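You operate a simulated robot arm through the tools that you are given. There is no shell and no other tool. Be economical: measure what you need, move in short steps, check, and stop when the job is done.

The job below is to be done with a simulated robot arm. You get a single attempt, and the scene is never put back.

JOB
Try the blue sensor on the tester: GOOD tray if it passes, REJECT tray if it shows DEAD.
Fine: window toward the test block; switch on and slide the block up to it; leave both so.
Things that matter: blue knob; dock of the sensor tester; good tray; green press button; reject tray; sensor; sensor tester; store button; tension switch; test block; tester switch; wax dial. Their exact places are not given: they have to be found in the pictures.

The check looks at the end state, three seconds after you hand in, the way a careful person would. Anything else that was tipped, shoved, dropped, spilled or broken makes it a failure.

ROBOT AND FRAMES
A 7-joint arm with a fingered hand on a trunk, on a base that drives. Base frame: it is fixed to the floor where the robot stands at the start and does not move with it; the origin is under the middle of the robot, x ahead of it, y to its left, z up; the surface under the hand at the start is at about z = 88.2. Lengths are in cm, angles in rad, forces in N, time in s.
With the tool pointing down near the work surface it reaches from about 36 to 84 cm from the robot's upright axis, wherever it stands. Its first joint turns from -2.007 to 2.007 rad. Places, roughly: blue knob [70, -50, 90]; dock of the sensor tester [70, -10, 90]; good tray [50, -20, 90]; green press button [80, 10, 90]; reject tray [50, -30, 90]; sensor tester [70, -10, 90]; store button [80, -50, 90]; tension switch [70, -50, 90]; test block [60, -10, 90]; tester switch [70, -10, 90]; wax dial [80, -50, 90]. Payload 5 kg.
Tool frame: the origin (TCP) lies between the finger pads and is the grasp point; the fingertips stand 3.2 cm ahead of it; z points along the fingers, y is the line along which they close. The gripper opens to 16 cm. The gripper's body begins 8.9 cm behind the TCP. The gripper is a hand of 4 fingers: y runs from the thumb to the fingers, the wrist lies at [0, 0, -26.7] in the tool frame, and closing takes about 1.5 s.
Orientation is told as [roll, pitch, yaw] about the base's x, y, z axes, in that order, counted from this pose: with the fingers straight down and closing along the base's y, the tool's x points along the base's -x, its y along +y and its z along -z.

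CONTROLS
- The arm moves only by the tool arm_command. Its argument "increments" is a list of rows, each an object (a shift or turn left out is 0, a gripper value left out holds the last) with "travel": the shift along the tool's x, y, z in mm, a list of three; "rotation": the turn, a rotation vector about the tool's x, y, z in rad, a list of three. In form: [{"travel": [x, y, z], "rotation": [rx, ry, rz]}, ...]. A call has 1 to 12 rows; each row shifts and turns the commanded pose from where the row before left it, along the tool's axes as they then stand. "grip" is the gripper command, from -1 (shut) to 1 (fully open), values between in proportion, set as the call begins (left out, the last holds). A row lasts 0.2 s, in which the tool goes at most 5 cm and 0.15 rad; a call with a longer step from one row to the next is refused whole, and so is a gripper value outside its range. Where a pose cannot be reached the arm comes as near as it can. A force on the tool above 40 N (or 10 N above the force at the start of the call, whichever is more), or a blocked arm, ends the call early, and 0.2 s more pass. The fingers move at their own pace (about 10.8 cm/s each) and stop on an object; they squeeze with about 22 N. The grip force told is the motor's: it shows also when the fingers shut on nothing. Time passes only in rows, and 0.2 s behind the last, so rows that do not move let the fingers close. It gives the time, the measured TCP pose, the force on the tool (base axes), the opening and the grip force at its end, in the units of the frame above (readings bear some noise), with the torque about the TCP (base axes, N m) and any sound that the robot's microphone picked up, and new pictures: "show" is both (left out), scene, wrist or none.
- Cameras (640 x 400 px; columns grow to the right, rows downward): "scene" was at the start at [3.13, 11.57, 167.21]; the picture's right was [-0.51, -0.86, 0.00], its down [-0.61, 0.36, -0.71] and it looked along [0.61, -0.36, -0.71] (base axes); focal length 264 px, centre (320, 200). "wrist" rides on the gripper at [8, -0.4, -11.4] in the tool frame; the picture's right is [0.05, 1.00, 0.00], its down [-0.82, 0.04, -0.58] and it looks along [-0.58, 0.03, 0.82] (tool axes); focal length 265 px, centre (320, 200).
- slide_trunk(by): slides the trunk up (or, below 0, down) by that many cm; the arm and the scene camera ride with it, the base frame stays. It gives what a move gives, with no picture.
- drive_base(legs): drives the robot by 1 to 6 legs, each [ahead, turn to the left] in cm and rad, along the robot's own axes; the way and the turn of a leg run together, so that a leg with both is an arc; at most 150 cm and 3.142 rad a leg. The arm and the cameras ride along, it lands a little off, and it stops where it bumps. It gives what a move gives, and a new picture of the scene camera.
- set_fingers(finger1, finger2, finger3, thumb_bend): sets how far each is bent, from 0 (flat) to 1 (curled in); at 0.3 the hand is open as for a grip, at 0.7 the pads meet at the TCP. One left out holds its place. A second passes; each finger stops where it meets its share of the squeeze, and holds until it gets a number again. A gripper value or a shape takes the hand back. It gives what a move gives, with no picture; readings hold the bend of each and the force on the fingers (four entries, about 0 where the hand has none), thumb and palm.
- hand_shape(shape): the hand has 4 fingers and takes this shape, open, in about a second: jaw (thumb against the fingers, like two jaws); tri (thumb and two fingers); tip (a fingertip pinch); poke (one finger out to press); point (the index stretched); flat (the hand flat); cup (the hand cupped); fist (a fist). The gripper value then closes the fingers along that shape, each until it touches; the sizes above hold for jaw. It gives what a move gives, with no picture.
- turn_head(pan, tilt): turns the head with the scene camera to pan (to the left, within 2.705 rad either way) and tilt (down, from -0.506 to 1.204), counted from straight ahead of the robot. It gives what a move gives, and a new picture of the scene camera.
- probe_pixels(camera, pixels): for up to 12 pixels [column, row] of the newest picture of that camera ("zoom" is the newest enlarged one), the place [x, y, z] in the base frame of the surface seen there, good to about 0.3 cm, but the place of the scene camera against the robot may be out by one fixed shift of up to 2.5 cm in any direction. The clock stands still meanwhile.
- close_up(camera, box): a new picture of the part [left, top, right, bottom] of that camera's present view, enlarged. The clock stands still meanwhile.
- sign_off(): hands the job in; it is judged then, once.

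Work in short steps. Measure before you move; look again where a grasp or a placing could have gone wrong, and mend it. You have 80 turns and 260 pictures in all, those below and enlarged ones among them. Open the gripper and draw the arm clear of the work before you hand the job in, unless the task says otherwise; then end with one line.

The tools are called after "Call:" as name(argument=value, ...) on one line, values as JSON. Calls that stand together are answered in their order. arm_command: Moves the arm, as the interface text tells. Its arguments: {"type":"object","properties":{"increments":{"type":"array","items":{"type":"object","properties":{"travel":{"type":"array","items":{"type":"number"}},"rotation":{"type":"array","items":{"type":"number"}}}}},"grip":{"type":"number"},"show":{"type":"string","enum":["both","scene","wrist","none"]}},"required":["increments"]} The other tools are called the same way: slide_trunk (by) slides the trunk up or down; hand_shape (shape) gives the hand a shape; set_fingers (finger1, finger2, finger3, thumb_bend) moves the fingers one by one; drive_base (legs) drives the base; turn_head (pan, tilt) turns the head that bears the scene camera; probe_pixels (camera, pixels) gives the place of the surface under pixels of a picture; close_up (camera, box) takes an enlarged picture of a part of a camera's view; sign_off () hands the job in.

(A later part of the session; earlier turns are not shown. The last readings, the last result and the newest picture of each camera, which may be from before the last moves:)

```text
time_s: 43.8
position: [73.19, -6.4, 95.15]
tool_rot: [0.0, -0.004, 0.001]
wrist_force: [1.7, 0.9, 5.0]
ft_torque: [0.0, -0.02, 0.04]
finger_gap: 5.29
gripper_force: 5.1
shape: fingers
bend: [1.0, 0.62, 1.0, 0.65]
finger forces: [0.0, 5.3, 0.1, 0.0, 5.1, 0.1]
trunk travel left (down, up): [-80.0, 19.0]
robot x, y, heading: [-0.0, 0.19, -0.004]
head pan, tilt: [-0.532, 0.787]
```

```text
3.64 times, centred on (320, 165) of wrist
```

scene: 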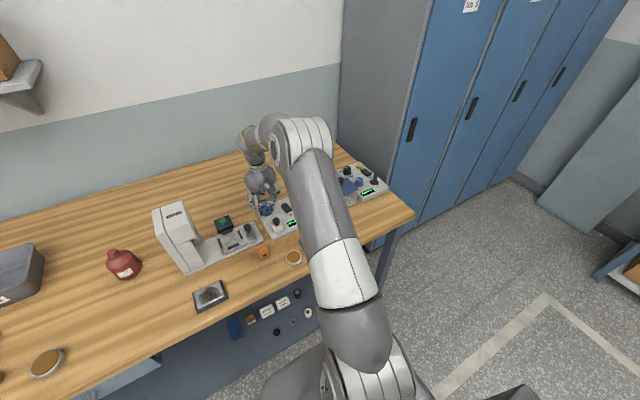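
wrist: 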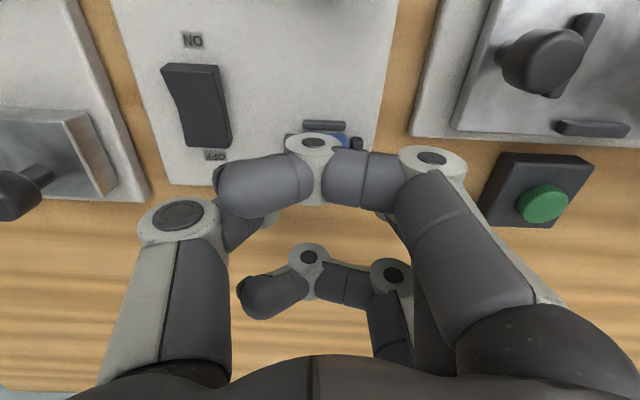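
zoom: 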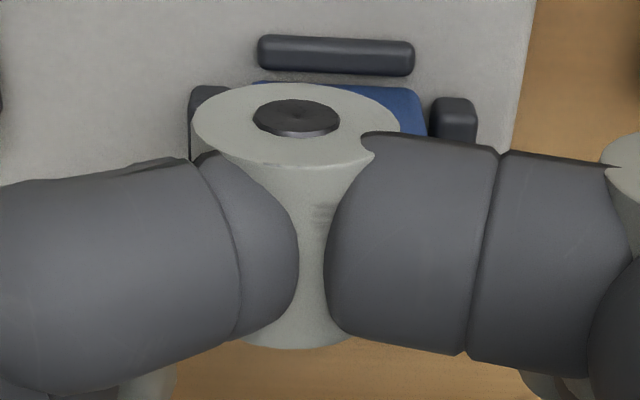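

It's upright between bars with 5 N contact. Release and rise to look.

Call:
set_fingers(finger2=0.57, thumb_bend=0.57)

Call:
arm_command(increments=[{"travel": [0, 0, -10]}, {"travel": [0, 0, -30]}, {"travel": [0, 0, -40]}, {"travel": [0, 0, -40]}, {"travel": [0, 0, -20]}, {}])

Call:
close_up(camera="wrist", box=[285, 65, 365, 130])

Call:
close_up(camera="scene", box=[240, 185, 304, 235])

```text
time_s: 44.8
position: [73.19, -6.46, 95.16]
tool_rot: [0.0, -0.002, 0.001]
wrist_force: [-0.1, 0.1, -0.6]
ft_torque: [-0.02, 0.01, 0.0]
finger_gap: 5.77
gripper_force: 0.1
shape: fingers
bend: [1.0, 0.56, 1.0, 0.56]
finger forces: [0.0, 0.0, 0.0, 0.0, 0.0, 0.0]
trunk travel left (down, up): [-80.0, 19.0]
robot x, y, heading: [-0.15, -0.23, 0.005]
head pan, tilt: [-0.532, 0.787]
```

```text
time_s: 46.2
position: [73.11, -6.37, 109.11]
tool_rot: [0.001, -0.003, 0.001]
wrist_force: [-0.1, 0.2, -0.4]
ft_torque: [-0.01, 0.05, 0.02]
finger_gap: 5.75
gripper_force: 0.0
shape: fingers
bend: [1.0, 0.56, 1.0, 0.56]
finger forces: [0.0, 0.0, 0.0, 0.1, 0.0, 0.0]
trunk travel left (down, up): [-80.0, 19.0]
robot x, y, heading: [-0.05, -0.05, -0.004]
head pan, tilt: [-0.532, 0.787]
```

scene: 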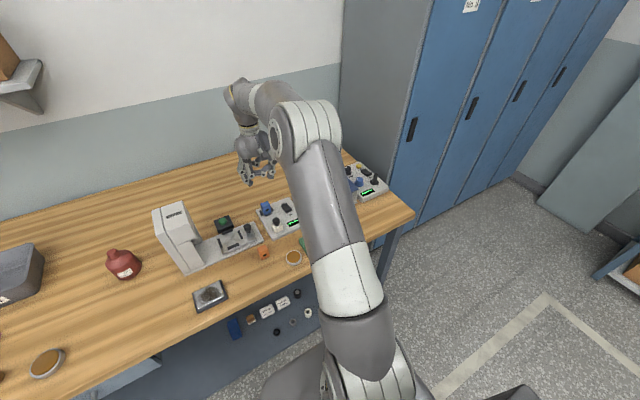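
wrist: 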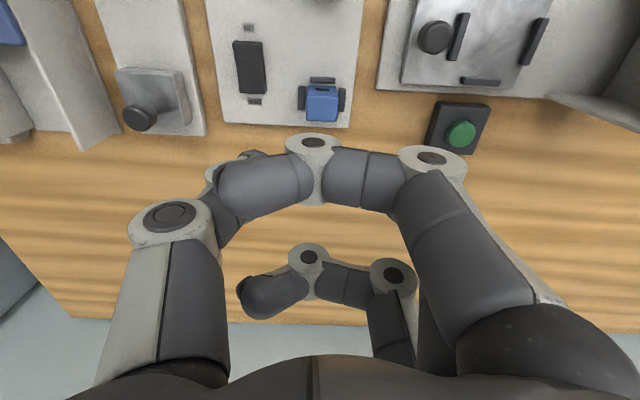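

```text
6.15 times, centred on (325, 98) of wrist
```

zoom: 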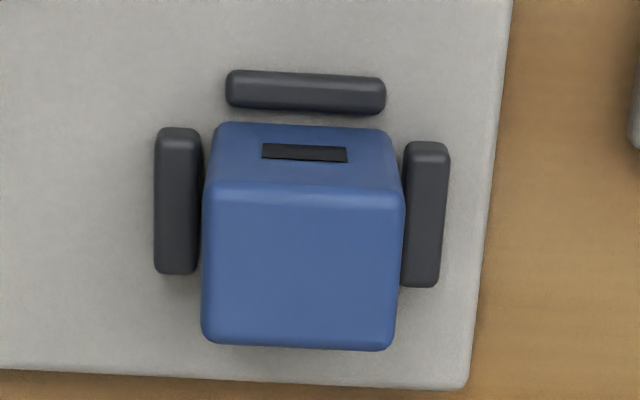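

```text
8.00 times, centred on (272, 210) of scene
```

zoom: 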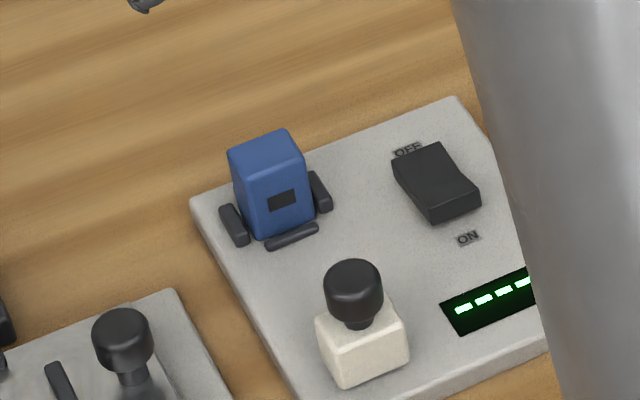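

Seated properly, window toward the block. Next the switch: take the poke shape and see where the fingertip is.

Call:
hand_shape(shape="poke")

Call:
arm_command(increments=[{"travel": [30, -20, 0]}, {"travel": [20, -40, 0]}, {}])

Call:
close_up(camera="scene", box=[230, 150, 326, 230])

```text
time_s: 47.1
position: [73.14, -6.47, 109.2]
tool_rot: [0.0, -0.004, -0.001]
wrist_force: [0.4, -0.1, 0.1]
ft_torque: [0.01, 0.0, 0.0]
finger_gap: 0.01
gripper_force: 0.1
shape: poke
bend: [1.0, 1.0, 1.0, 0.47]
finger forces: [0.0, 0.0, 0.0, 0.0, 0.0, 0.0]
trunk travel left (down, up): [-80.0, 19.0]
robot x, y, heading: [0.29, -0.12, 0.004]
head pan, tilt: [-0.532, 0.787]
```

```text
time_s: 47.9
position: [68.18, -12.08, 108.95]
tool_rot: [0.0, -0.001, 0.0]
wrist_force: [0.1, -0.1, 0.1]
ft_torque: [-0.03, -0.02, 0.0]
finger_gap: 0.02
gripper_force: 0.1
shape: poke
bend: [1.0, 1.0, 1.0, 0.47]
finger forces: [0.0, 0.0, 0.1, 0.0, 0.0, 0.0]
trunk travel left (down, up): [-80.0, 19.0]
robot x, y, heading: [0.09, 0.17, 0.003]
head pan, tilt: [-0.532, 0.787]
```

scene: 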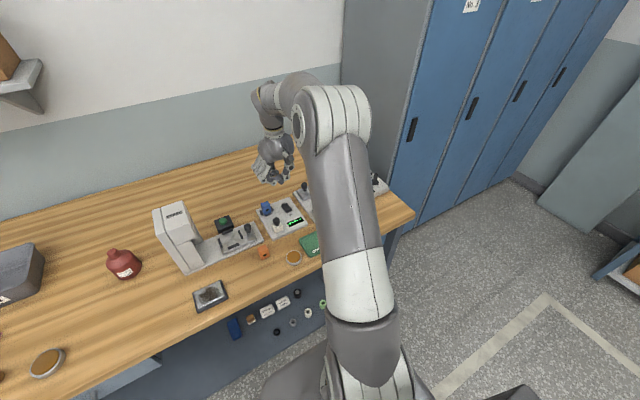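
wrist: 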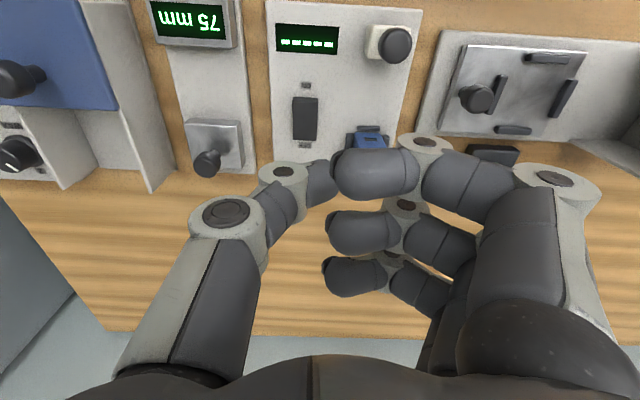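

```text
5.00 times, centred on (278, 190) of scene
```

zoom: 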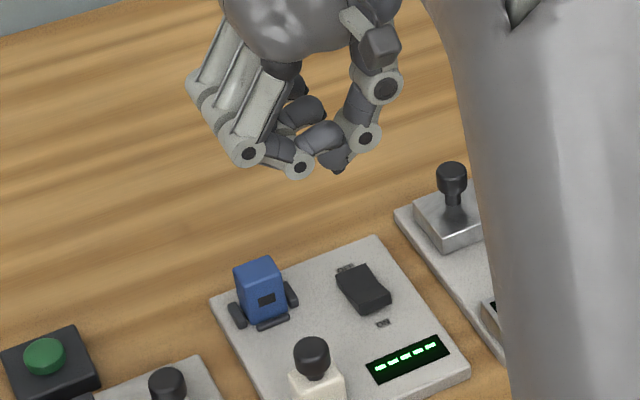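

In poke the thumb sticks out (tip at ~(322,180)). Probe the tip and the switch.

Call:
probe_pixels(camera="wrist", pixels=[[318, 165], [325, 168], [318, 190], [330, 190], [310, 175], [305, 105], [305, 115], [305, 130], [295, 105], [316, 105], [390, 45], [378, 42]])

Call:
close_up(camera="wrist", box=[270, 70, 400, 220])

```text
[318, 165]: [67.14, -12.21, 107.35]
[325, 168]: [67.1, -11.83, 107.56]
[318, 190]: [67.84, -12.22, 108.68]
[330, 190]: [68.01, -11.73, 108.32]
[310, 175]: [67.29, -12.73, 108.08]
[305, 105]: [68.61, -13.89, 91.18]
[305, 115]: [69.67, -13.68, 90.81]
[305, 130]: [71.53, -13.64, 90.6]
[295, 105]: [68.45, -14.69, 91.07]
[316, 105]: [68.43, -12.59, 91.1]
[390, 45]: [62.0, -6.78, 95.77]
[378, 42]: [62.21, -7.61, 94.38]
```

```text
2.67 times, centred on (335, 145) of wrist
```

zoom: 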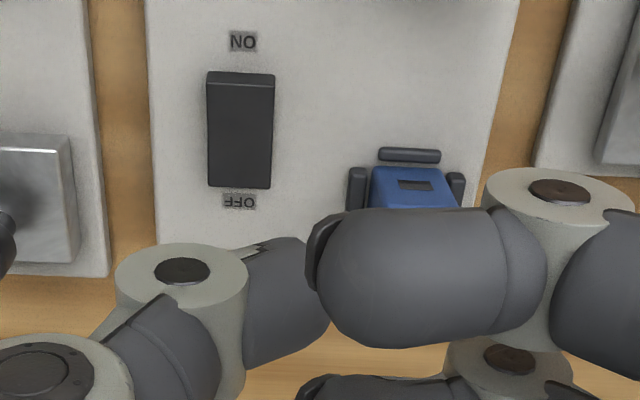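

The thumb tip is near the TCP, but the curled fingers would reach over the sensor in this orientation. Rotate the hand +90° in yaw (fingers toward -x), which keeps them clear for both switch and block.

Call:
arm_command(increments=[{"rotation": [0, 0, -0.1428]}, {"rotation": [0, 0, -0.1428]}, {"rotation": [0, 0, -0.1428]}, {"rotation": [0, 0, -0.1428]}, {"rotation": [0, 0, -0.1428]}, {"rotation": [0, 0, -0.1428]}, {"rotation": [0, 0, -0.1428]}, {"rotation": [0, 0, -0.1428]}, {"rotation": [0, 0, -0.1428]}, {"rotation": [0, 0, -0.1428]}, {"rotation": [0, 0, -0.1428]}, {}])

Call:
close_up(camera="scene", box=[230, 150, 326, 230])

```text
time_s: 50.5
position: [67.82, -12.86, 109.6]
tool_rot: [-0.001, 0.014, 1.255]
wrist_force: [0.4, -0.1, 1.2]
ft_torque: [-0.05, 0.02, 0.0]
finger_gap: 0.0
gripper_force: 0.0
shape: poke
bend: [1.0, 1.0, 1.0, 0.47]
finger forces: [0.0, 0.0, 0.1, 0.0, 0.0, 0.0]
out of reach, approached as far as the arm can: row 10, 11
trunk travel left (down, up): [-80.0, 19.0]
robot x, y, heading: [0.15, 0.53, -0.002]
head pan, tilt: [-0.532, 0.787]
```

scene: 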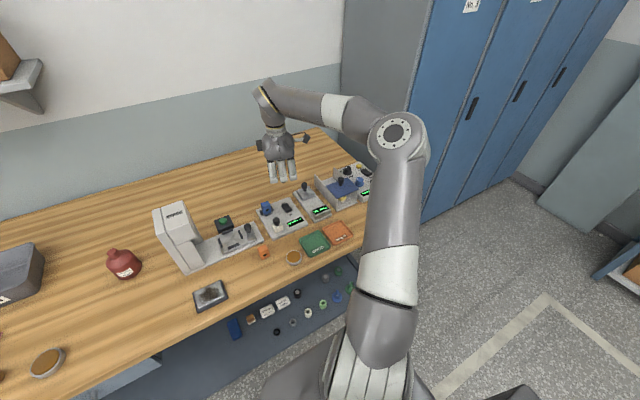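
wrist: 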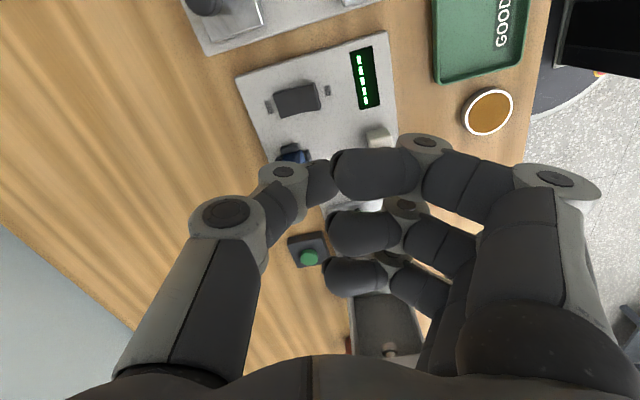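

```text
5.00 times, centred on (278, 190) of scene
```

zoom: 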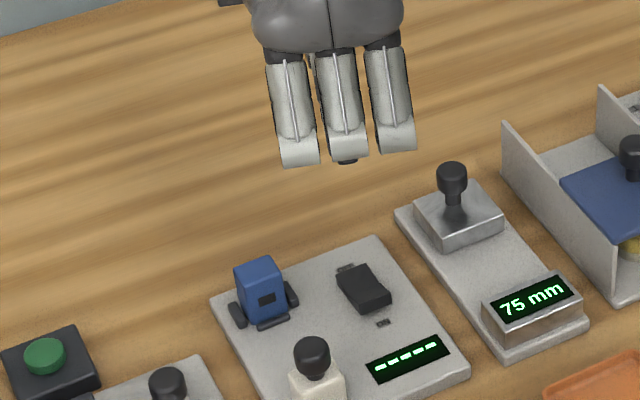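

Yaw limit near 1.25; ~1.1 is enough. Back off 0.12 rad and check.

Call:
arm_command(increments=[{"rotation": [0, 0, 0.13]}, {}, {}], show="wrist")

```text
time_s: 51.3
position: [67.92, -12.88, 109.52]
tool_rot: [-0.002, 0.012, 1.124]
wrist_force: [0.0, 0.5, -0.3]
ft_torque: [0.01, -0.02, 0.03]
finger_gap: 0.0
gripper_force: 0.0
shape: poke
bend: [1.0, 1.0, 1.0, 0.47]
finger forces: [0.0, 0.0, 0.1, 0.0, 0.0, 0.1]
trunk travel left (down, up): [-80.0, 19.0]
robot x, y, heading: [-0.19, -0.08, -0.0]
head pan, tilt: [-0.532, 0.787]
```

wrist: 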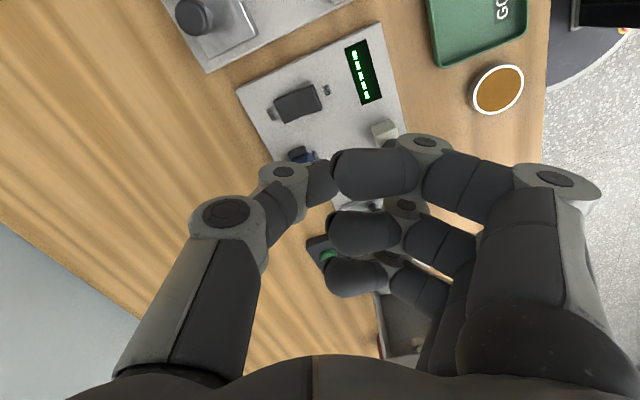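

Move above the ON end (68.45,-13.65) and descend to z≈98, then look.

Call:
arm_command(increments=[{"travel": [4.8, -7.8, 0]}, {"travel": [0, 0, 40]}, {"travel": [0, 0, 40]}, {"travel": [0, 0, 30]}, {}])

Call:
close_up(camera="wrist", box=[220, 70, 420, 220])

Call:
close_up(camera="scene", box=[240, 170, 320, 240])

```text
time_s: 52.5
position: [68.51, -14.16, 98.53]
tool_rot: [-0.002, 0.011, 1.125]
wrist_force: [0.5, -0.4, 0.5]
ft_torque: [0.0, 0.0, 0.02]
finger_gap: 0.0
gripper_force: 0.1
shape: poke
bend: [1.0, 1.0, 1.0, 0.47]
finger forces: [0.0, 0.1, 0.1, 0.0, 0.0, 0.1]
trunk travel left (down, up): [-80.0, 19.0]
robot x, y, heading: [0.01, -0.06, 0.0]
head pan, tilt: [-0.532, 0.787]
```

scene: 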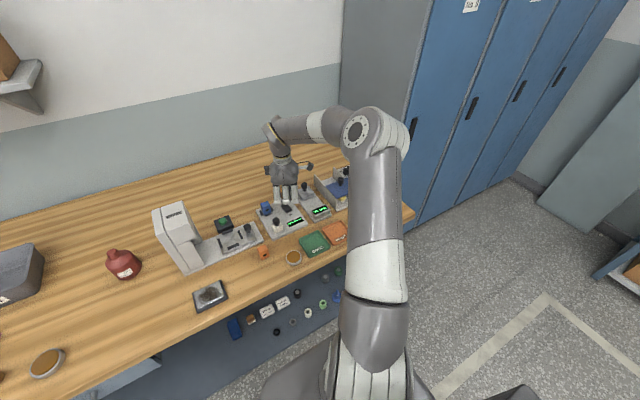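
wrist: 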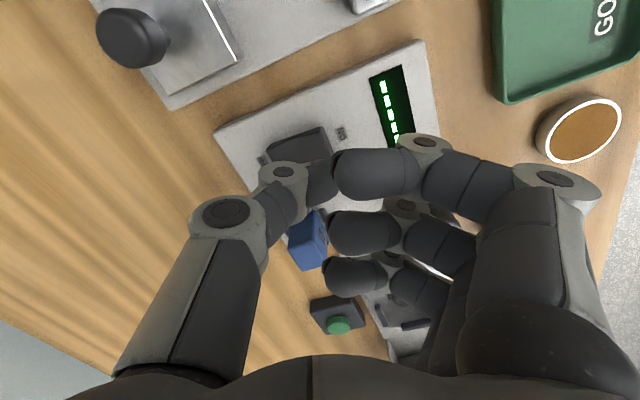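

```text
2.67 times, centred on (320, 145) of wrist
```

zoom: 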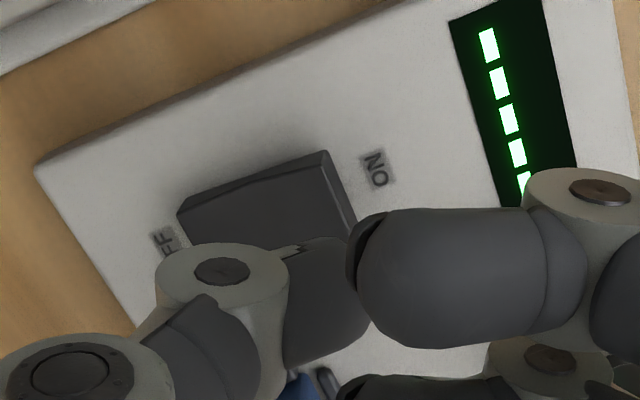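

```text
5.71 times, centred on (280, 205) of scene
```

zoom: 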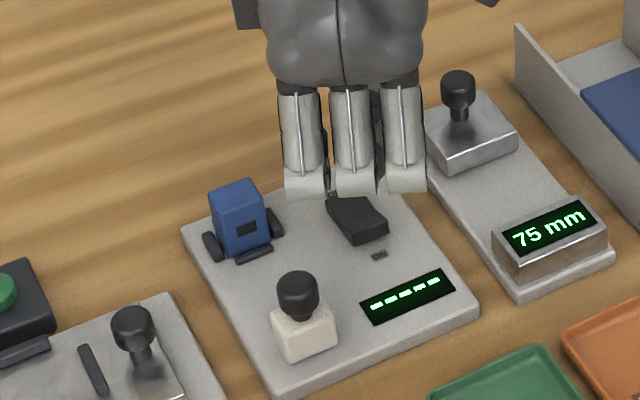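

Probe the thumb tip position now.

Call:
probe_pixels(camera="wrist", pixels=[[333, 165], [335, 185], [333, 195], [328, 203], [325, 163], [315, 165], [320, 185], [315, 130], [330, 128], [345, 150]])

Call:
probe_pixels(camera="zoom", pixels=[[268, 207], [237, 230]])

```text
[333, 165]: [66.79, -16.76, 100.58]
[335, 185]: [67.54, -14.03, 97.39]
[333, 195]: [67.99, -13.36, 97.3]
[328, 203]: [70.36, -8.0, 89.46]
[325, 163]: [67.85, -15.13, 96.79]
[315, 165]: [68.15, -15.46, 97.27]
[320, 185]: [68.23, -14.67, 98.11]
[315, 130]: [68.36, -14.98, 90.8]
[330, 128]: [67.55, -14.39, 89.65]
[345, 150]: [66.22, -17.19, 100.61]
```

```text
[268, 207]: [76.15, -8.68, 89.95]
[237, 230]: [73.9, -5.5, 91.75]
```

Tip ≈ (68.0,-14.2,96). Shift to put it over (68.7,-13.75), then lower gently.

Call:
arm_command(increments=[{"travel": [-6.6, -3.5, 0]}, {"travel": [0, 0, 20]}, {"travel": [0, 0, 10]}, {"travel": [0, 0, 5]}, {"travel": [0, 0, 5]}, {"travel": [0, 0, 4]}, {}])

Call:
close_up(camera="wrist", box=[220, 70, 420, 220])

Call:
close_up(camera="scene", box=[240, 170, 320, 240])

```text
time_s: 54.1
position: [68.81, -13.56, 94.12]
tool_rot: [-0.003, 0.014, 1.124]
wrist_force: [0.4, 0.1, 1.8]
ft_torque: [0.02, 0.02, -0.01]
finger_gap: 0.04
gripper_force: 0.1
shape: poke
bend: [1.0, 1.0, 1.0, 0.47]
finger forces: [0.0, 0.0, 0.0, 0.1, 1.9, 0.0]
trunk travel left (down, up): [-80.0, 19.0]
robot x, y, heading: [-0.4, -0.24, -0.001]
head pan, tilt: [-0.532, 0.787]
```

scene: 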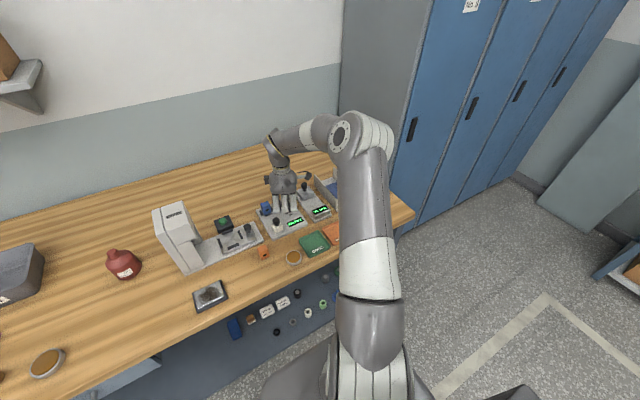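
wrist: 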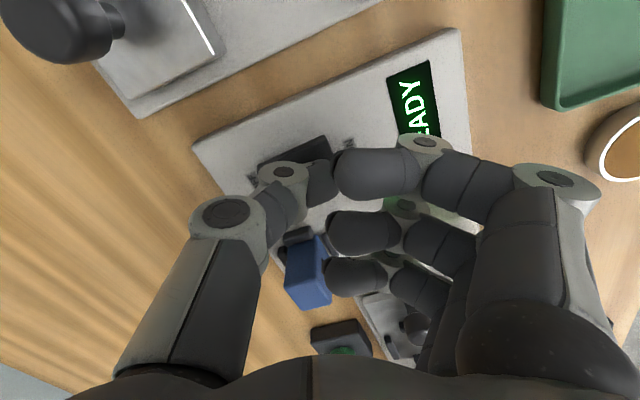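

```text
2.67 times, centred on (320, 145) of wrist
```

zoom: 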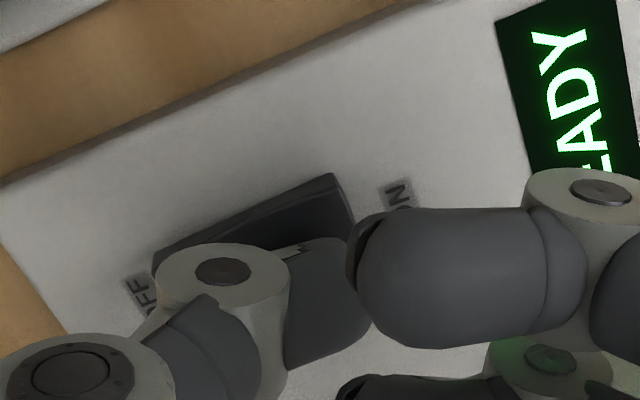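

```text
5.71 times, centred on (280, 205) of scene
```

zoom: 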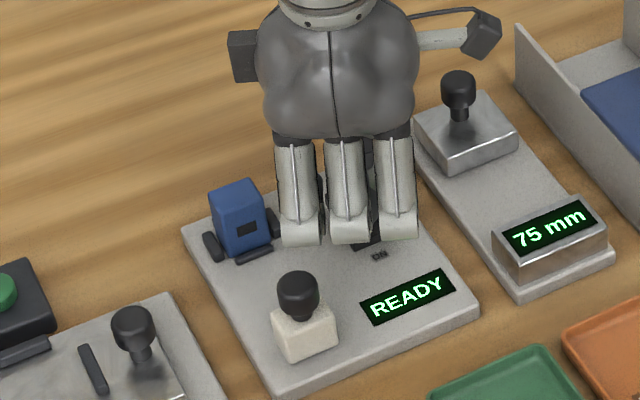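

Display shows READY: the switch is on. Rise straight up, then rotate the hand back to yaw 0.

Call:
arm_command(increments=[{"travel": [0, 0, -20]}, {"travel": [0, 0, -40]}, {"travel": [0, 0, -45]}, {"travel": [0, 0, -45]}, {"rotation": [0, 0, 0.14]}, {"rotation": [0, 0, 0.14]}, {"rotation": [0, 0, 0.14]}, {"rotation": [0, 0, 0.14]}, {"rotation": [0, 0, 0.14]}, {"rotation": [0, 0, 0.14]}, {"rotation": [0, 0, 0.14]}, {"rotation": [0, 0, 0.144]}])

Call:
set_fingers(finger1=1.0, finger3=1.0, finger2=0.56, thumb_bend=0.56)

```text
time_s: 56.7
position: [69.05, -13.42, 109.11]
tool_rot: [-0.011, 0.003, -0.001]
wrist_force: [0.0, -0.4, 0.3]
ft_torque: [0.02, 0.03, 0.01]
finger_gap: 0.02
gripper_force: 0.2
shape: poke
bend: [1.0, 1.0, 1.0, 0.47]
finger forces: [0.0, 0.0, 0.0, 0.1, 0.0, 0.0]
trunk travel left (down, up): [-80.0, 19.0]
robot x, y, heading: [0.08, -0.02, -0.002]
head pan, tilt: [-0.532, 0.787]
```

scene: 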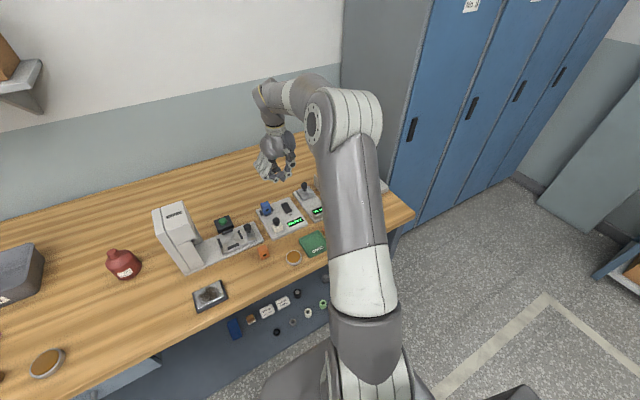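
wrist: 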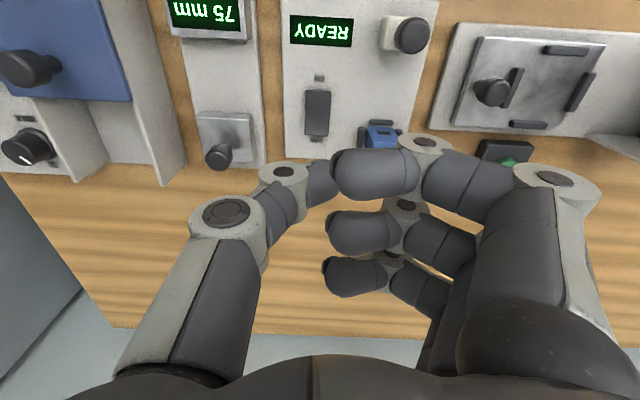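

```text
time_s: 57.7
position: [68.96, -13.36, 109.17]
tool_rot: [-0.01, 0.004, 0.003]
wrist_force: [0.6, -0.6, 0.3]
ft_torque: [-0.02, -0.01, -0.03]
finger_gap: 5.81
gripper_force: 0.2
shape: fingers
bend: [1.0, 0.56, 1.0, 0.56]
finger forces: [0.1, 0.1, 0.0, 0.0, 0.1, 0.1]
trunk travel left (down, up): [-80.0, 19.0]
robot x, y, heading: [-0.04, 0.1, -0.003]
head pan, tilt: [-0.532, 0.787]
```

READY persists. Measure the knob and block from this view.

Call:
close_up(camera="wrist", box=[370, 5, 450, 60])

Call:
probe_pixels(camera="zoom", pixels=[[330, 210], [200, 230], [460, 230], [330, 160], [330, 290], [160, 200], [110, 250], [280, 120]])

```text
7.27 times, centred on (410, 32) of wrist
```

zoom: 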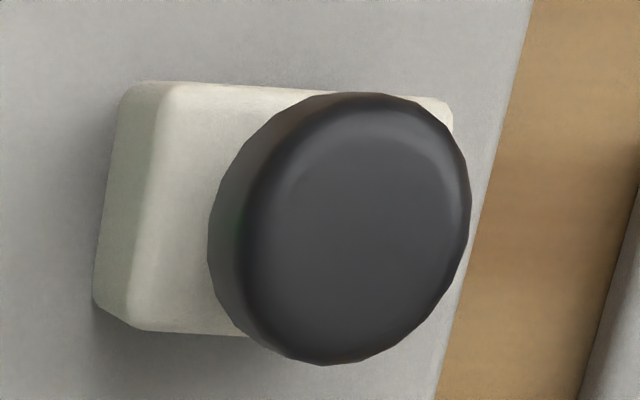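

```text
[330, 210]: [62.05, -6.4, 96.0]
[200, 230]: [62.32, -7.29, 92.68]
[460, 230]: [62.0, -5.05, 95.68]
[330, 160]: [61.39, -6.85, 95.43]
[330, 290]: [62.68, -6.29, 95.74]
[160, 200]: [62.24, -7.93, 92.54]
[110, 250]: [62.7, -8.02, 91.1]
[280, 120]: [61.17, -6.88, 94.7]
```

Knob head ≈ (62.0,-6.2), Ø2.2, top 95.8, block top 92.6. Move above it and descend to TCP z≈97.3.

Call:
arm_command(increments=[{"travel": [35, 35, 0]}, {"travel": [35, 36, 0]}, {"travel": [0, 0, 40]}, {"travel": [0, 0, 40]}, {"travel": [0, 0, 25]}, {"travel": [0, 0, 13]}, {}])

Call:
close_up(camera="scene", box=[240, 180, 320, 250])

Call:
close_up(camera="wrist", box=[220, 110, 420, 250])

```text
refused: row 2 steps farther than a row can; nothing moved
```

```text
5.71 times, centred on (280, 215) of scene
```

zoom: 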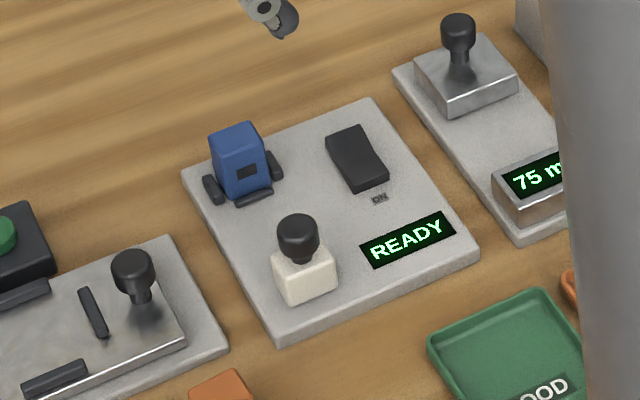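

```text
2.86 times, centred on (320, 180) of wrist
```

zoom: 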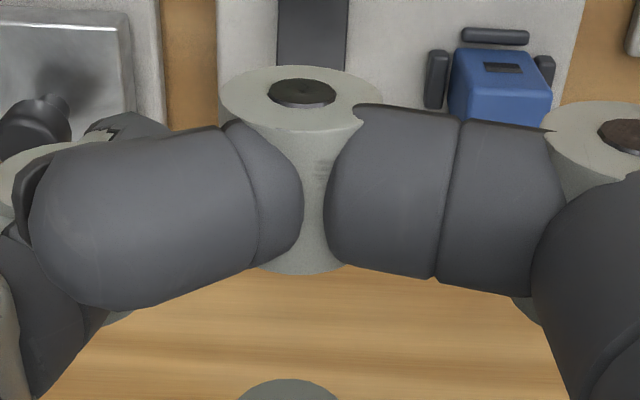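

Step too long; split the move in three.

Call:
arm_command(increments=[{"travel": [24, 24, 0]}, {"travel": [24, 24, 0]}, {"travel": [22, 23, 0]}, {"travel": [0, 0, 40]}, {"travel": [0, 0, 40]}, {"travel": [0, 0, 25]}, {"travel": [0, 0, 13]}, {}])

Call:
close_up(camera="scene", box=[240, 180, 320, 250])

Call:
close_up(camera="wrist", box=[220, 110, 420, 250])

```text
time_s: 59.5
position: [62.03, -6.27, 97.26]
tool_rot: [-0.009, 0.003, 0.0]
wrist_force: [-0.6, -0.9, 0.4]
ft_torque: [-0.06, 0.0, 0.04]
finger_gap: 5.81
gripper_force: 0.0
shape: fingers
bend: [1.0, 0.56, 1.0, 0.56]
finger forces: [0.1, 0.1, 0.1, 0.0, 0.0, 0.0]
trunk travel left (down, up): [-80.0, 19.0]
robot x, y, heading: [-0.17, -0.59, 0.0]
head pan, tilt: [-0.532, 0.787]
```

scene: 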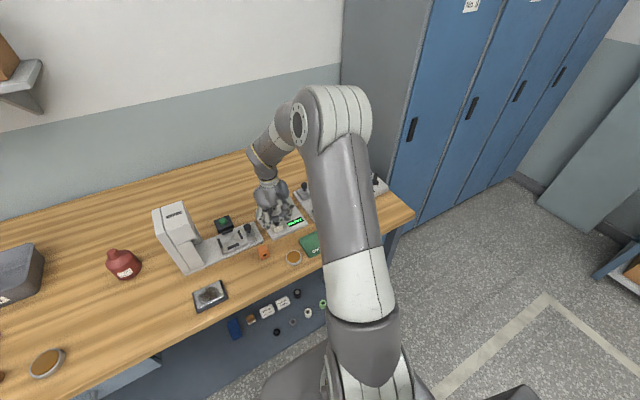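
wrist: 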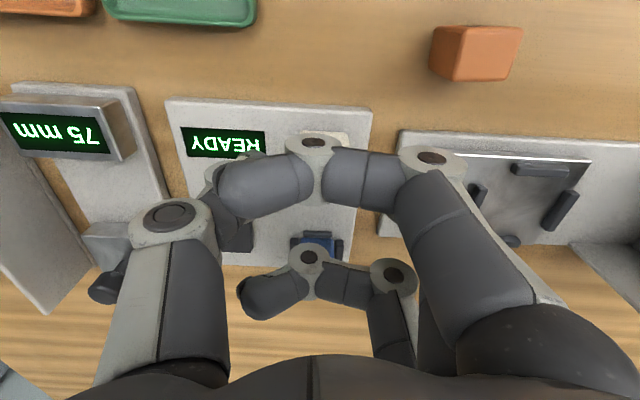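

```text
5.71 times, centred on (280, 215) of scene
```

zoom: 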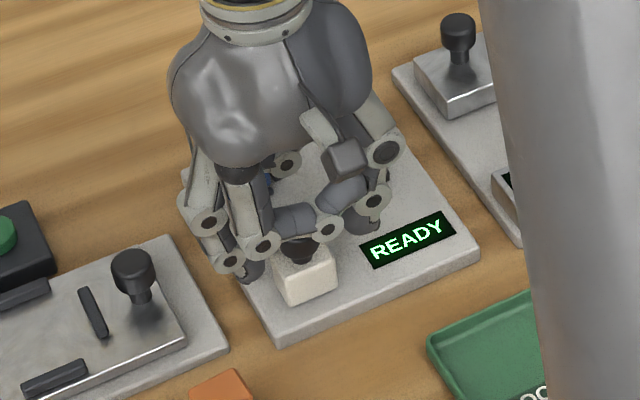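

```text
2.86 times, centred on (320, 180) of wrist
```

zoom: 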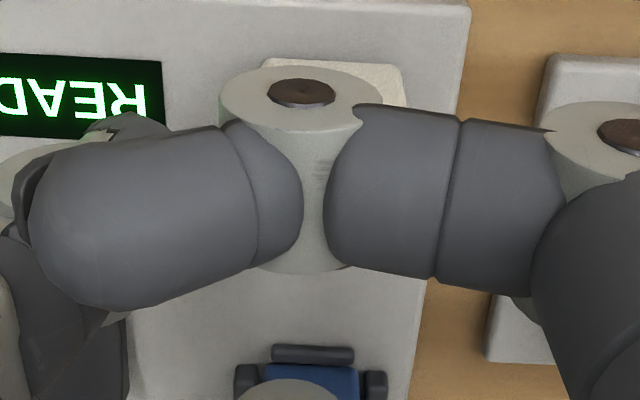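

Knob is between finger2 and thumb. Close both to 0.67.

Call:
set_fingers(finger2=0.67, thumb_bend=0.67)

```text
time_s: 60.5
position: [61.95, -6.37, 97.18]
tool_rot: [-0.01, 0.005, 0.005]
wrist_force: [-0.6, 1.0, -2.3]
ft_torque: [0.03, 0.03, -0.01]
finger_gap: 5.23
gripper_force: 2.9
shape: fingers
bend: [1.0, 0.63, 1.0, 0.66]
finger forces: [0.1, 3.4, 0.0, 0.0, 2.8, 0.0]
trunk travel left (down, up): [-80.0, 19.0]
robot x, y, heading: [-0.43, -0.2, -0.001]
head pan, tilt: [-0.532, 0.787]
```

Knob held at ~3 N. Slide +x 6 cm, gently, and look.

Call:
arm_command(increments=[{"travel": [-5, 0, 0]}, {"travel": [-10, 0, 0]}, {"travel": [-12, 0, 0]}, {"travel": [-12, 0, 0]}, {"travel": [-12, 0, 0]}, {"travel": [-9, 0, 0]}, {}])

Call:
close_up(camera="scene", box=[240, 180, 320, 250])

Call:
close_up(camera="wrist", box=[200, 80, 400, 230])

```text
time_s: 62.1
position: [67.93, -6.43, 97.16]
tool_rot: [-0.011, 0.006, 0.001]
wrist_force: [-2.4, 2.4, -1.6]
ft_torque: [0.05, 0.06, -0.02]
finger_gap: 5.24
gripper_force: 3.2
shape: fingers
bend: [1.0, 0.63, 1.0, 0.66]
finger forces: [0.1, 4.5, 0.1, 0.0, 2.3, 0.0]
trunk travel left (down, up): [-80.0, 19.0]
robot x, y, heading: [0.13, -0.42, 0.002]
head pan, tilt: [-0.532, 0.787]
```

scene: 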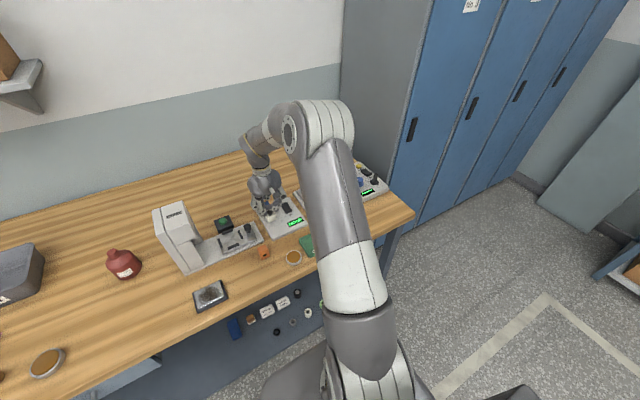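
wrist: 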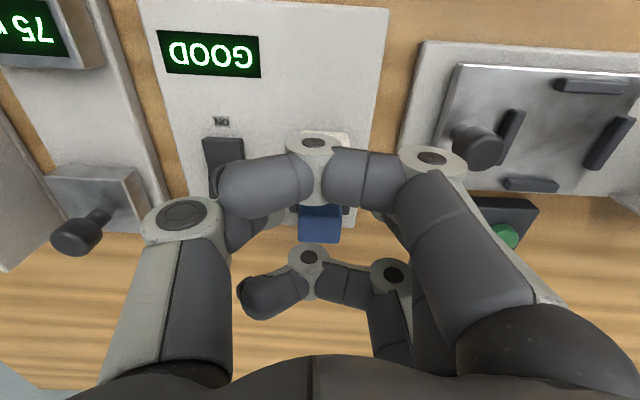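

```text
5.71 times, centred on (280, 215) of scene
```

zoom: 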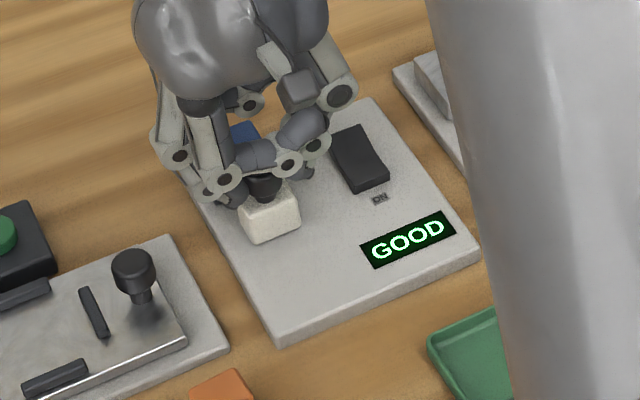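

```text
2.67 times, centred on (300, 155) of wrist
```

zoom: 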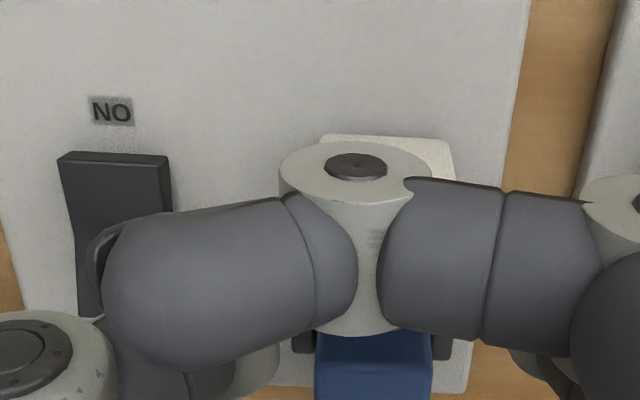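

Display reads GOOD. Slide 5 mm further for margin, watching the force, then release the knob and rise.

Call:
arm_command(increments=[{"travel": [-2, 0, 0]}, {"travel": [-3, 0, 0]}, {}, {}], show="wrist")

Call:
set_fingers(finger2=0.56, thumb_bend=0.56)

Call:
arm_command(increments=[{"travel": [0, 0, -10]}, {"travel": [0, 0, -30]}, {"travel": [0, 0, -40]}, {"travel": [0, 0, -40]}, {}])

Call:
close_up(camera="scene", box=[240, 180, 320, 250])

```text
time_s: 63.1
position: [68.49, -6.43, 97.3]
tool_rot: [-0.012, 0.002, 0.002]
wrist_force: [0.0, 0.5, 1.3]
ft_torque: [0.04, 0.0, 0.04]
finger_gap: 5.23
gripper_force: 3.2
shape: fingers
bend: [1.0, 0.64, 1.0, 0.66]
finger forces: [0.0, 3.6, 0.0, 0.0, 2.7, 0.1]
trunk travel left (down, up): [-80.0, 19.0]
robot x, y, heading: [-0.37, 0.06, 0.003]
head pan, tilt: [-0.532, 0.787]
```

wrist: 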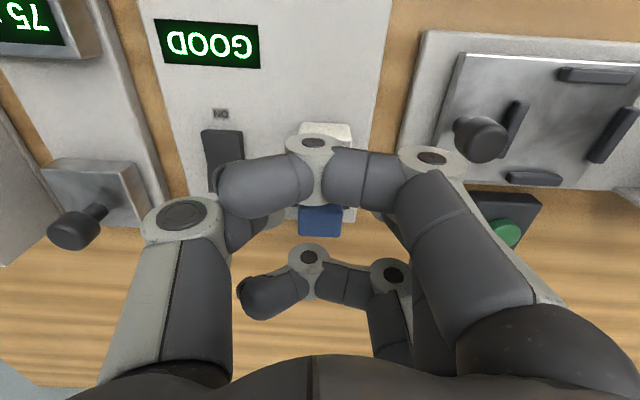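

```text
time_s: 64.1
position: [68.5, -6.4, 97.3]
tool_rot: [-0.013, 0.003, 0.002]
wrist_force: [0.1, -0.7, 0.1]
ft_torque: [0.0, 0.02, 0.01]
finger_gap: 5.78
gripper_force: 0.0
shape: fingers
bend: [1.0, 0.56, 1.0, 0.56]
finger forces: [0.0, 0.0, 0.0, 0.1, 0.0, 0.1]
trunk travel left (down, up): [-80.0, 19.0]
robot x, y, heading: [-0.23, 0.12, -0.006]
head pan, tilt: [-0.532, 0.787]
```

```text
time_s: 65.3
position: [68.44, -6.07, 109.05]
tool_rot: [-0.01, 0.004, 0.001]
wrist_force: [-0.5, 0.4, 0.6]
ft_torque: [-0.03, 0.01, -0.01]
finger_gap: 5.82
gripper_force: 0.1
shape: fingers
bend: [1.0, 0.56, 1.0, 0.56]
finger forces: [0.1, 0.0, 0.0, 0.0, 0.0, 0.0]
trunk travel left (down, up): [-80.0, 19.0]
robot x, y, heading: [0.05, -0.19, 0.003]
head pan, tilt: [-0.532, 0.787]
```

scene: 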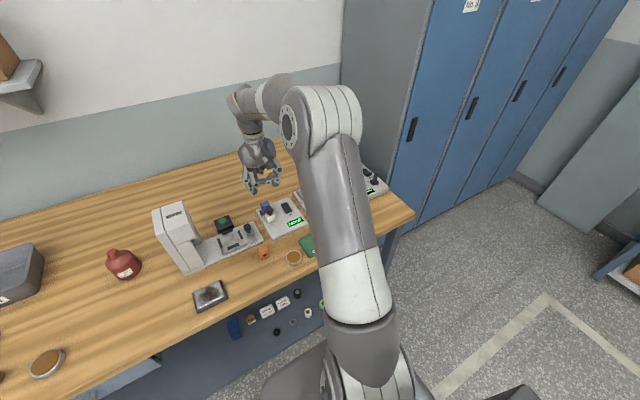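
wrist: 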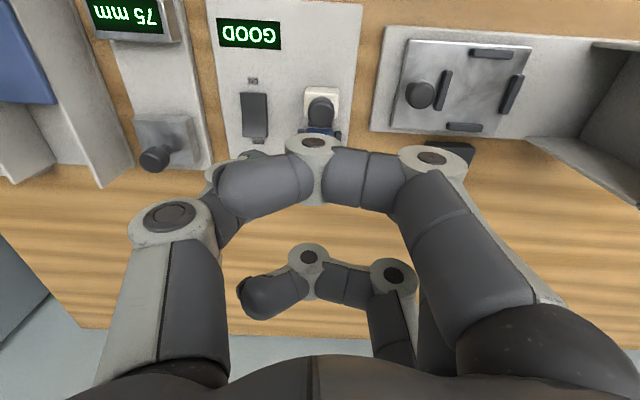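

```text
5.71 times, centred on (280, 215) of scene
```

zoom: 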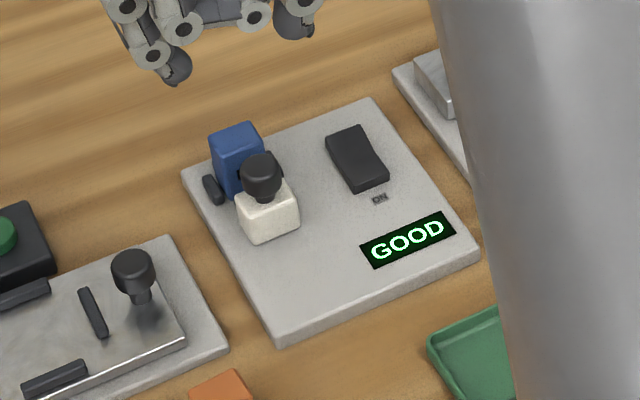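

GOOD on display, switch ON, block up. Now return above the sensor at the release pose (73.2,-6.33), with a view check.

Call:
arm_command(increments=[{"travel": [-24, 0, 0], "rotation": [-0.011, 0, 0]}, {"travel": [-23.5, 0, 0]}, {}, {}], show="wrist")

Call:
close_up(camera="wrist", box=[285, 65, 365, 130])

Call:
probe_pixels(camera="zoom", pixels=[[220, 260], [380, 260], [300, 240], [300, 330], [220, 320], [380, 320], [300, 120]])

```text
time_s: 66.3
position: [73.33, -6.08, 109.17]
tool_rot: [0.0, 0.004, 0.003]
wrist_force: [0.2, -0.7, 0.4]
ft_torque: [0.0, -0.01, 0.02]
finger_gap: 5.81
gripper_force: 0.2
shape: fingers
bend: [1.0, 0.56, 1.0, 0.56]
finger forces: [0.1, 0.0, 0.0, 0.1, 0.0, 0.1]
trunk travel left (down, up): [-80.0, 19.0]
robot x, y, heading: [-0.04, 0.05, -0.001]
head pan, tilt: [-0.532, 0.787]
```

wrist: 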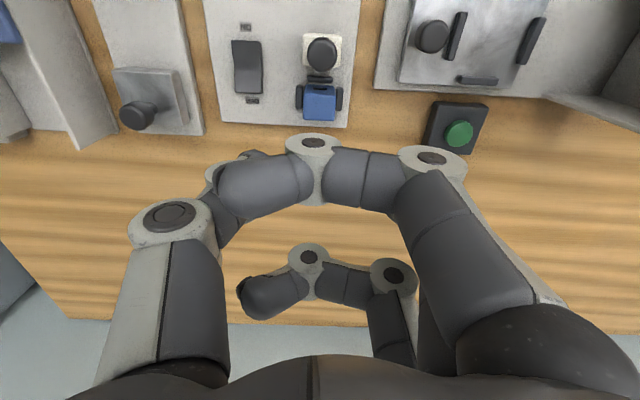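

```text
6.15 times, centred on (325, 98) of wrist
```

zoom: 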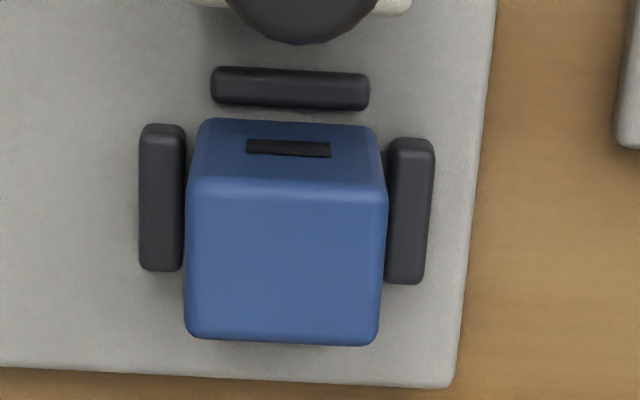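

```text
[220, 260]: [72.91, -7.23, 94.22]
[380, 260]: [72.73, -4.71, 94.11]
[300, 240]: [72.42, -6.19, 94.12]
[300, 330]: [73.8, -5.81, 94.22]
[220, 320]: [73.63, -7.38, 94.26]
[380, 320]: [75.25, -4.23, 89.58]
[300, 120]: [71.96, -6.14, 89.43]
```

TCP sits 0.23 too far +y relative to my release pose; correct it and descend to z≈95.4.

Call:
arm_command(increments=[{"travel": [1, -2.3, 0]}, {"travel": [0, 0, 40]}, {"travel": [0, 0, 40]}, {"travel": [0, 0, 35]}, {"travel": [0, 0, 14]}, {"travel": [0, 0, 8]}, {}])

Call:
close_up(camera="scene", box=[240, 180, 304, 235])

Call:
close_up(camera="wrist", box=[220, 90, 420, 240])

```text
time_s: 67.9
position: [73.11, -6.48, 95.63]
tool_rot: [0.0, 0.005, 0.001]
wrist_force: [-0.8, -0.3, 0.9]
ft_torque: [0.02, 0.0, 0.03]
finger_gap: 5.78
gripper_force: 0.0
shape: fingers
bend: [1.0, 0.56, 1.0, 0.56]
finger forces: [0.1, 0.1, 0.0, 0.1, 0.1, 0.0]
trunk travel left (down, up): [-80.0, 19.0]
robot x, y, heading: [-0.13, 0.26, -0.005]
head pan, tilt: [-0.532, 0.787]
```

scene: 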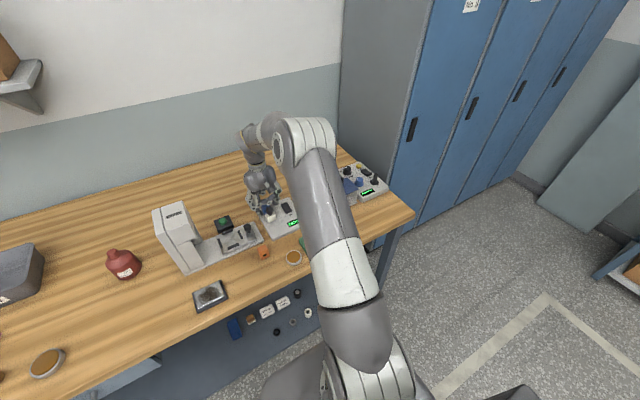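
wrist: 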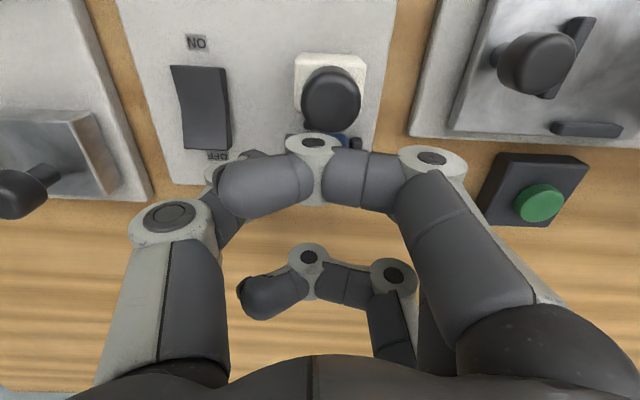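

```text
7.27 times, centred on (272, 208) of scene
```

zoom: 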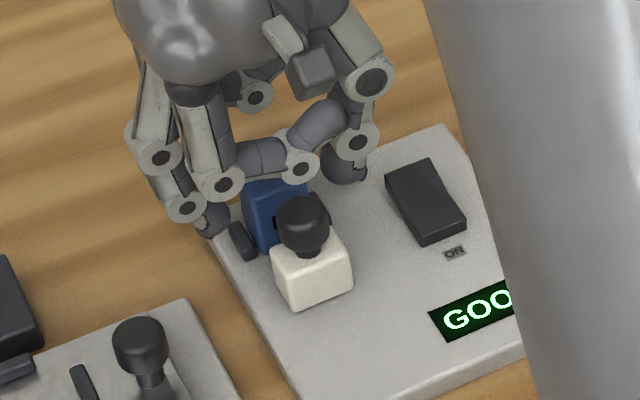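

```text
2.67 times, centred on (320, 165) of wrist
```

zoom: 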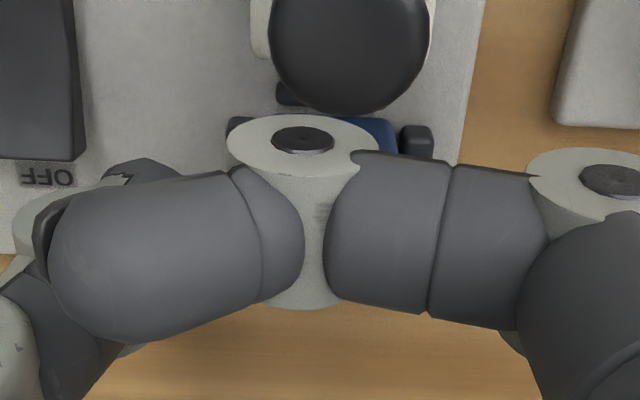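

Clear. Close on the sensor and lift straight up.

Call:
set_fingers(finger2=0.665, thumb_bend=0.665)

Call:
arm_command(increments=[{"travel": [0, 0, -5]}, {"travel": [0, 0, -10]}, {"travel": [0, 0, -30]}, {"travel": [0, 0, -40]}, {"travel": [0, 0, -40]}, {"travel": [0, 0, -20]}, {}])

Call:
close_up(camera="scene", box=[220, 150, 310, 235])

```text
time_s: 68.9
position: [73.18, -6.39, 95.6]
tool_rot: [0.0, 0.004, 0.002]
wrist_force: [-0.3, -0.1, -0.2]
ft_torque: [0.02, 0.0, -0.03]
finger_gap: 5.35
gripper_force: 4.9
shape: fingers
bend: [1.0, 0.62, 1.0, 0.65]
finger forces: [0.0, 4.5, 0.0, 0.0, 4.6, 0.0]
trunk travel left (down, up): [-80.0, 19.0]
robot x, y, heading: [-0.11, -0.07, 0.0]
head pan, tilt: [-0.532, 0.787]
```

```text
time_s: 70.5
position: [73.18, -6.72, 109.87]
tool_rot: [0.001, 0.003, 0.002]
wrist_force: [-0.3, 0.0, -1.2]
ft_torque: [0.0, 0.0, 0.03]
finger_gap: 5.34
gripper_force: 4.8
shape: fingers
bend: [1.0, 0.62, 1.0, 0.65]
finger forces: [0.0, 4.7, 0.1, 0.0, 4.5, 0.0]
trunk travel left (down, up): [-80.0, 19.0]
robot x, y, heading: [0.01, 0.13, 0.004]
head pan, tilt: [-0.532, 0.787]
```

scene: 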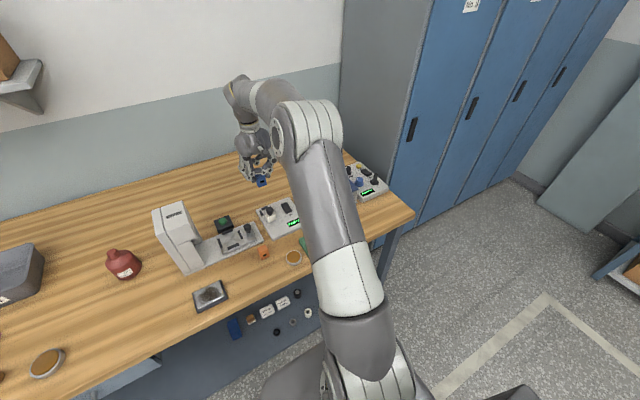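
wrist: 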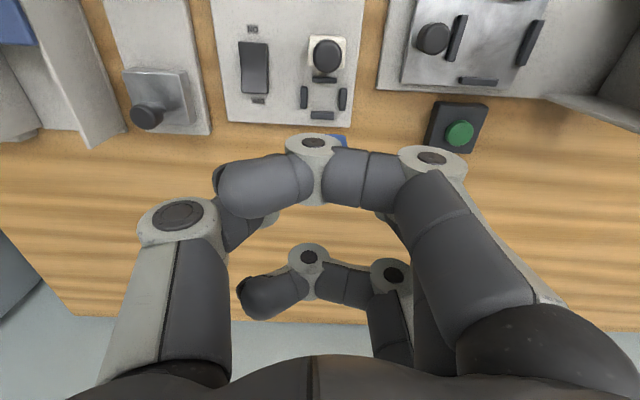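

```text
4.71 times, centred on (265, 192) of scene
```

zoom: 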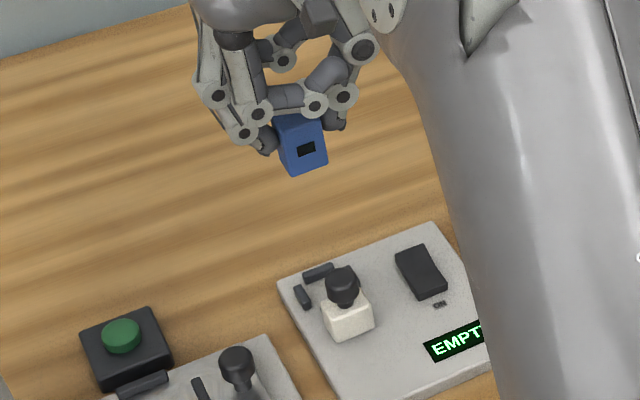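

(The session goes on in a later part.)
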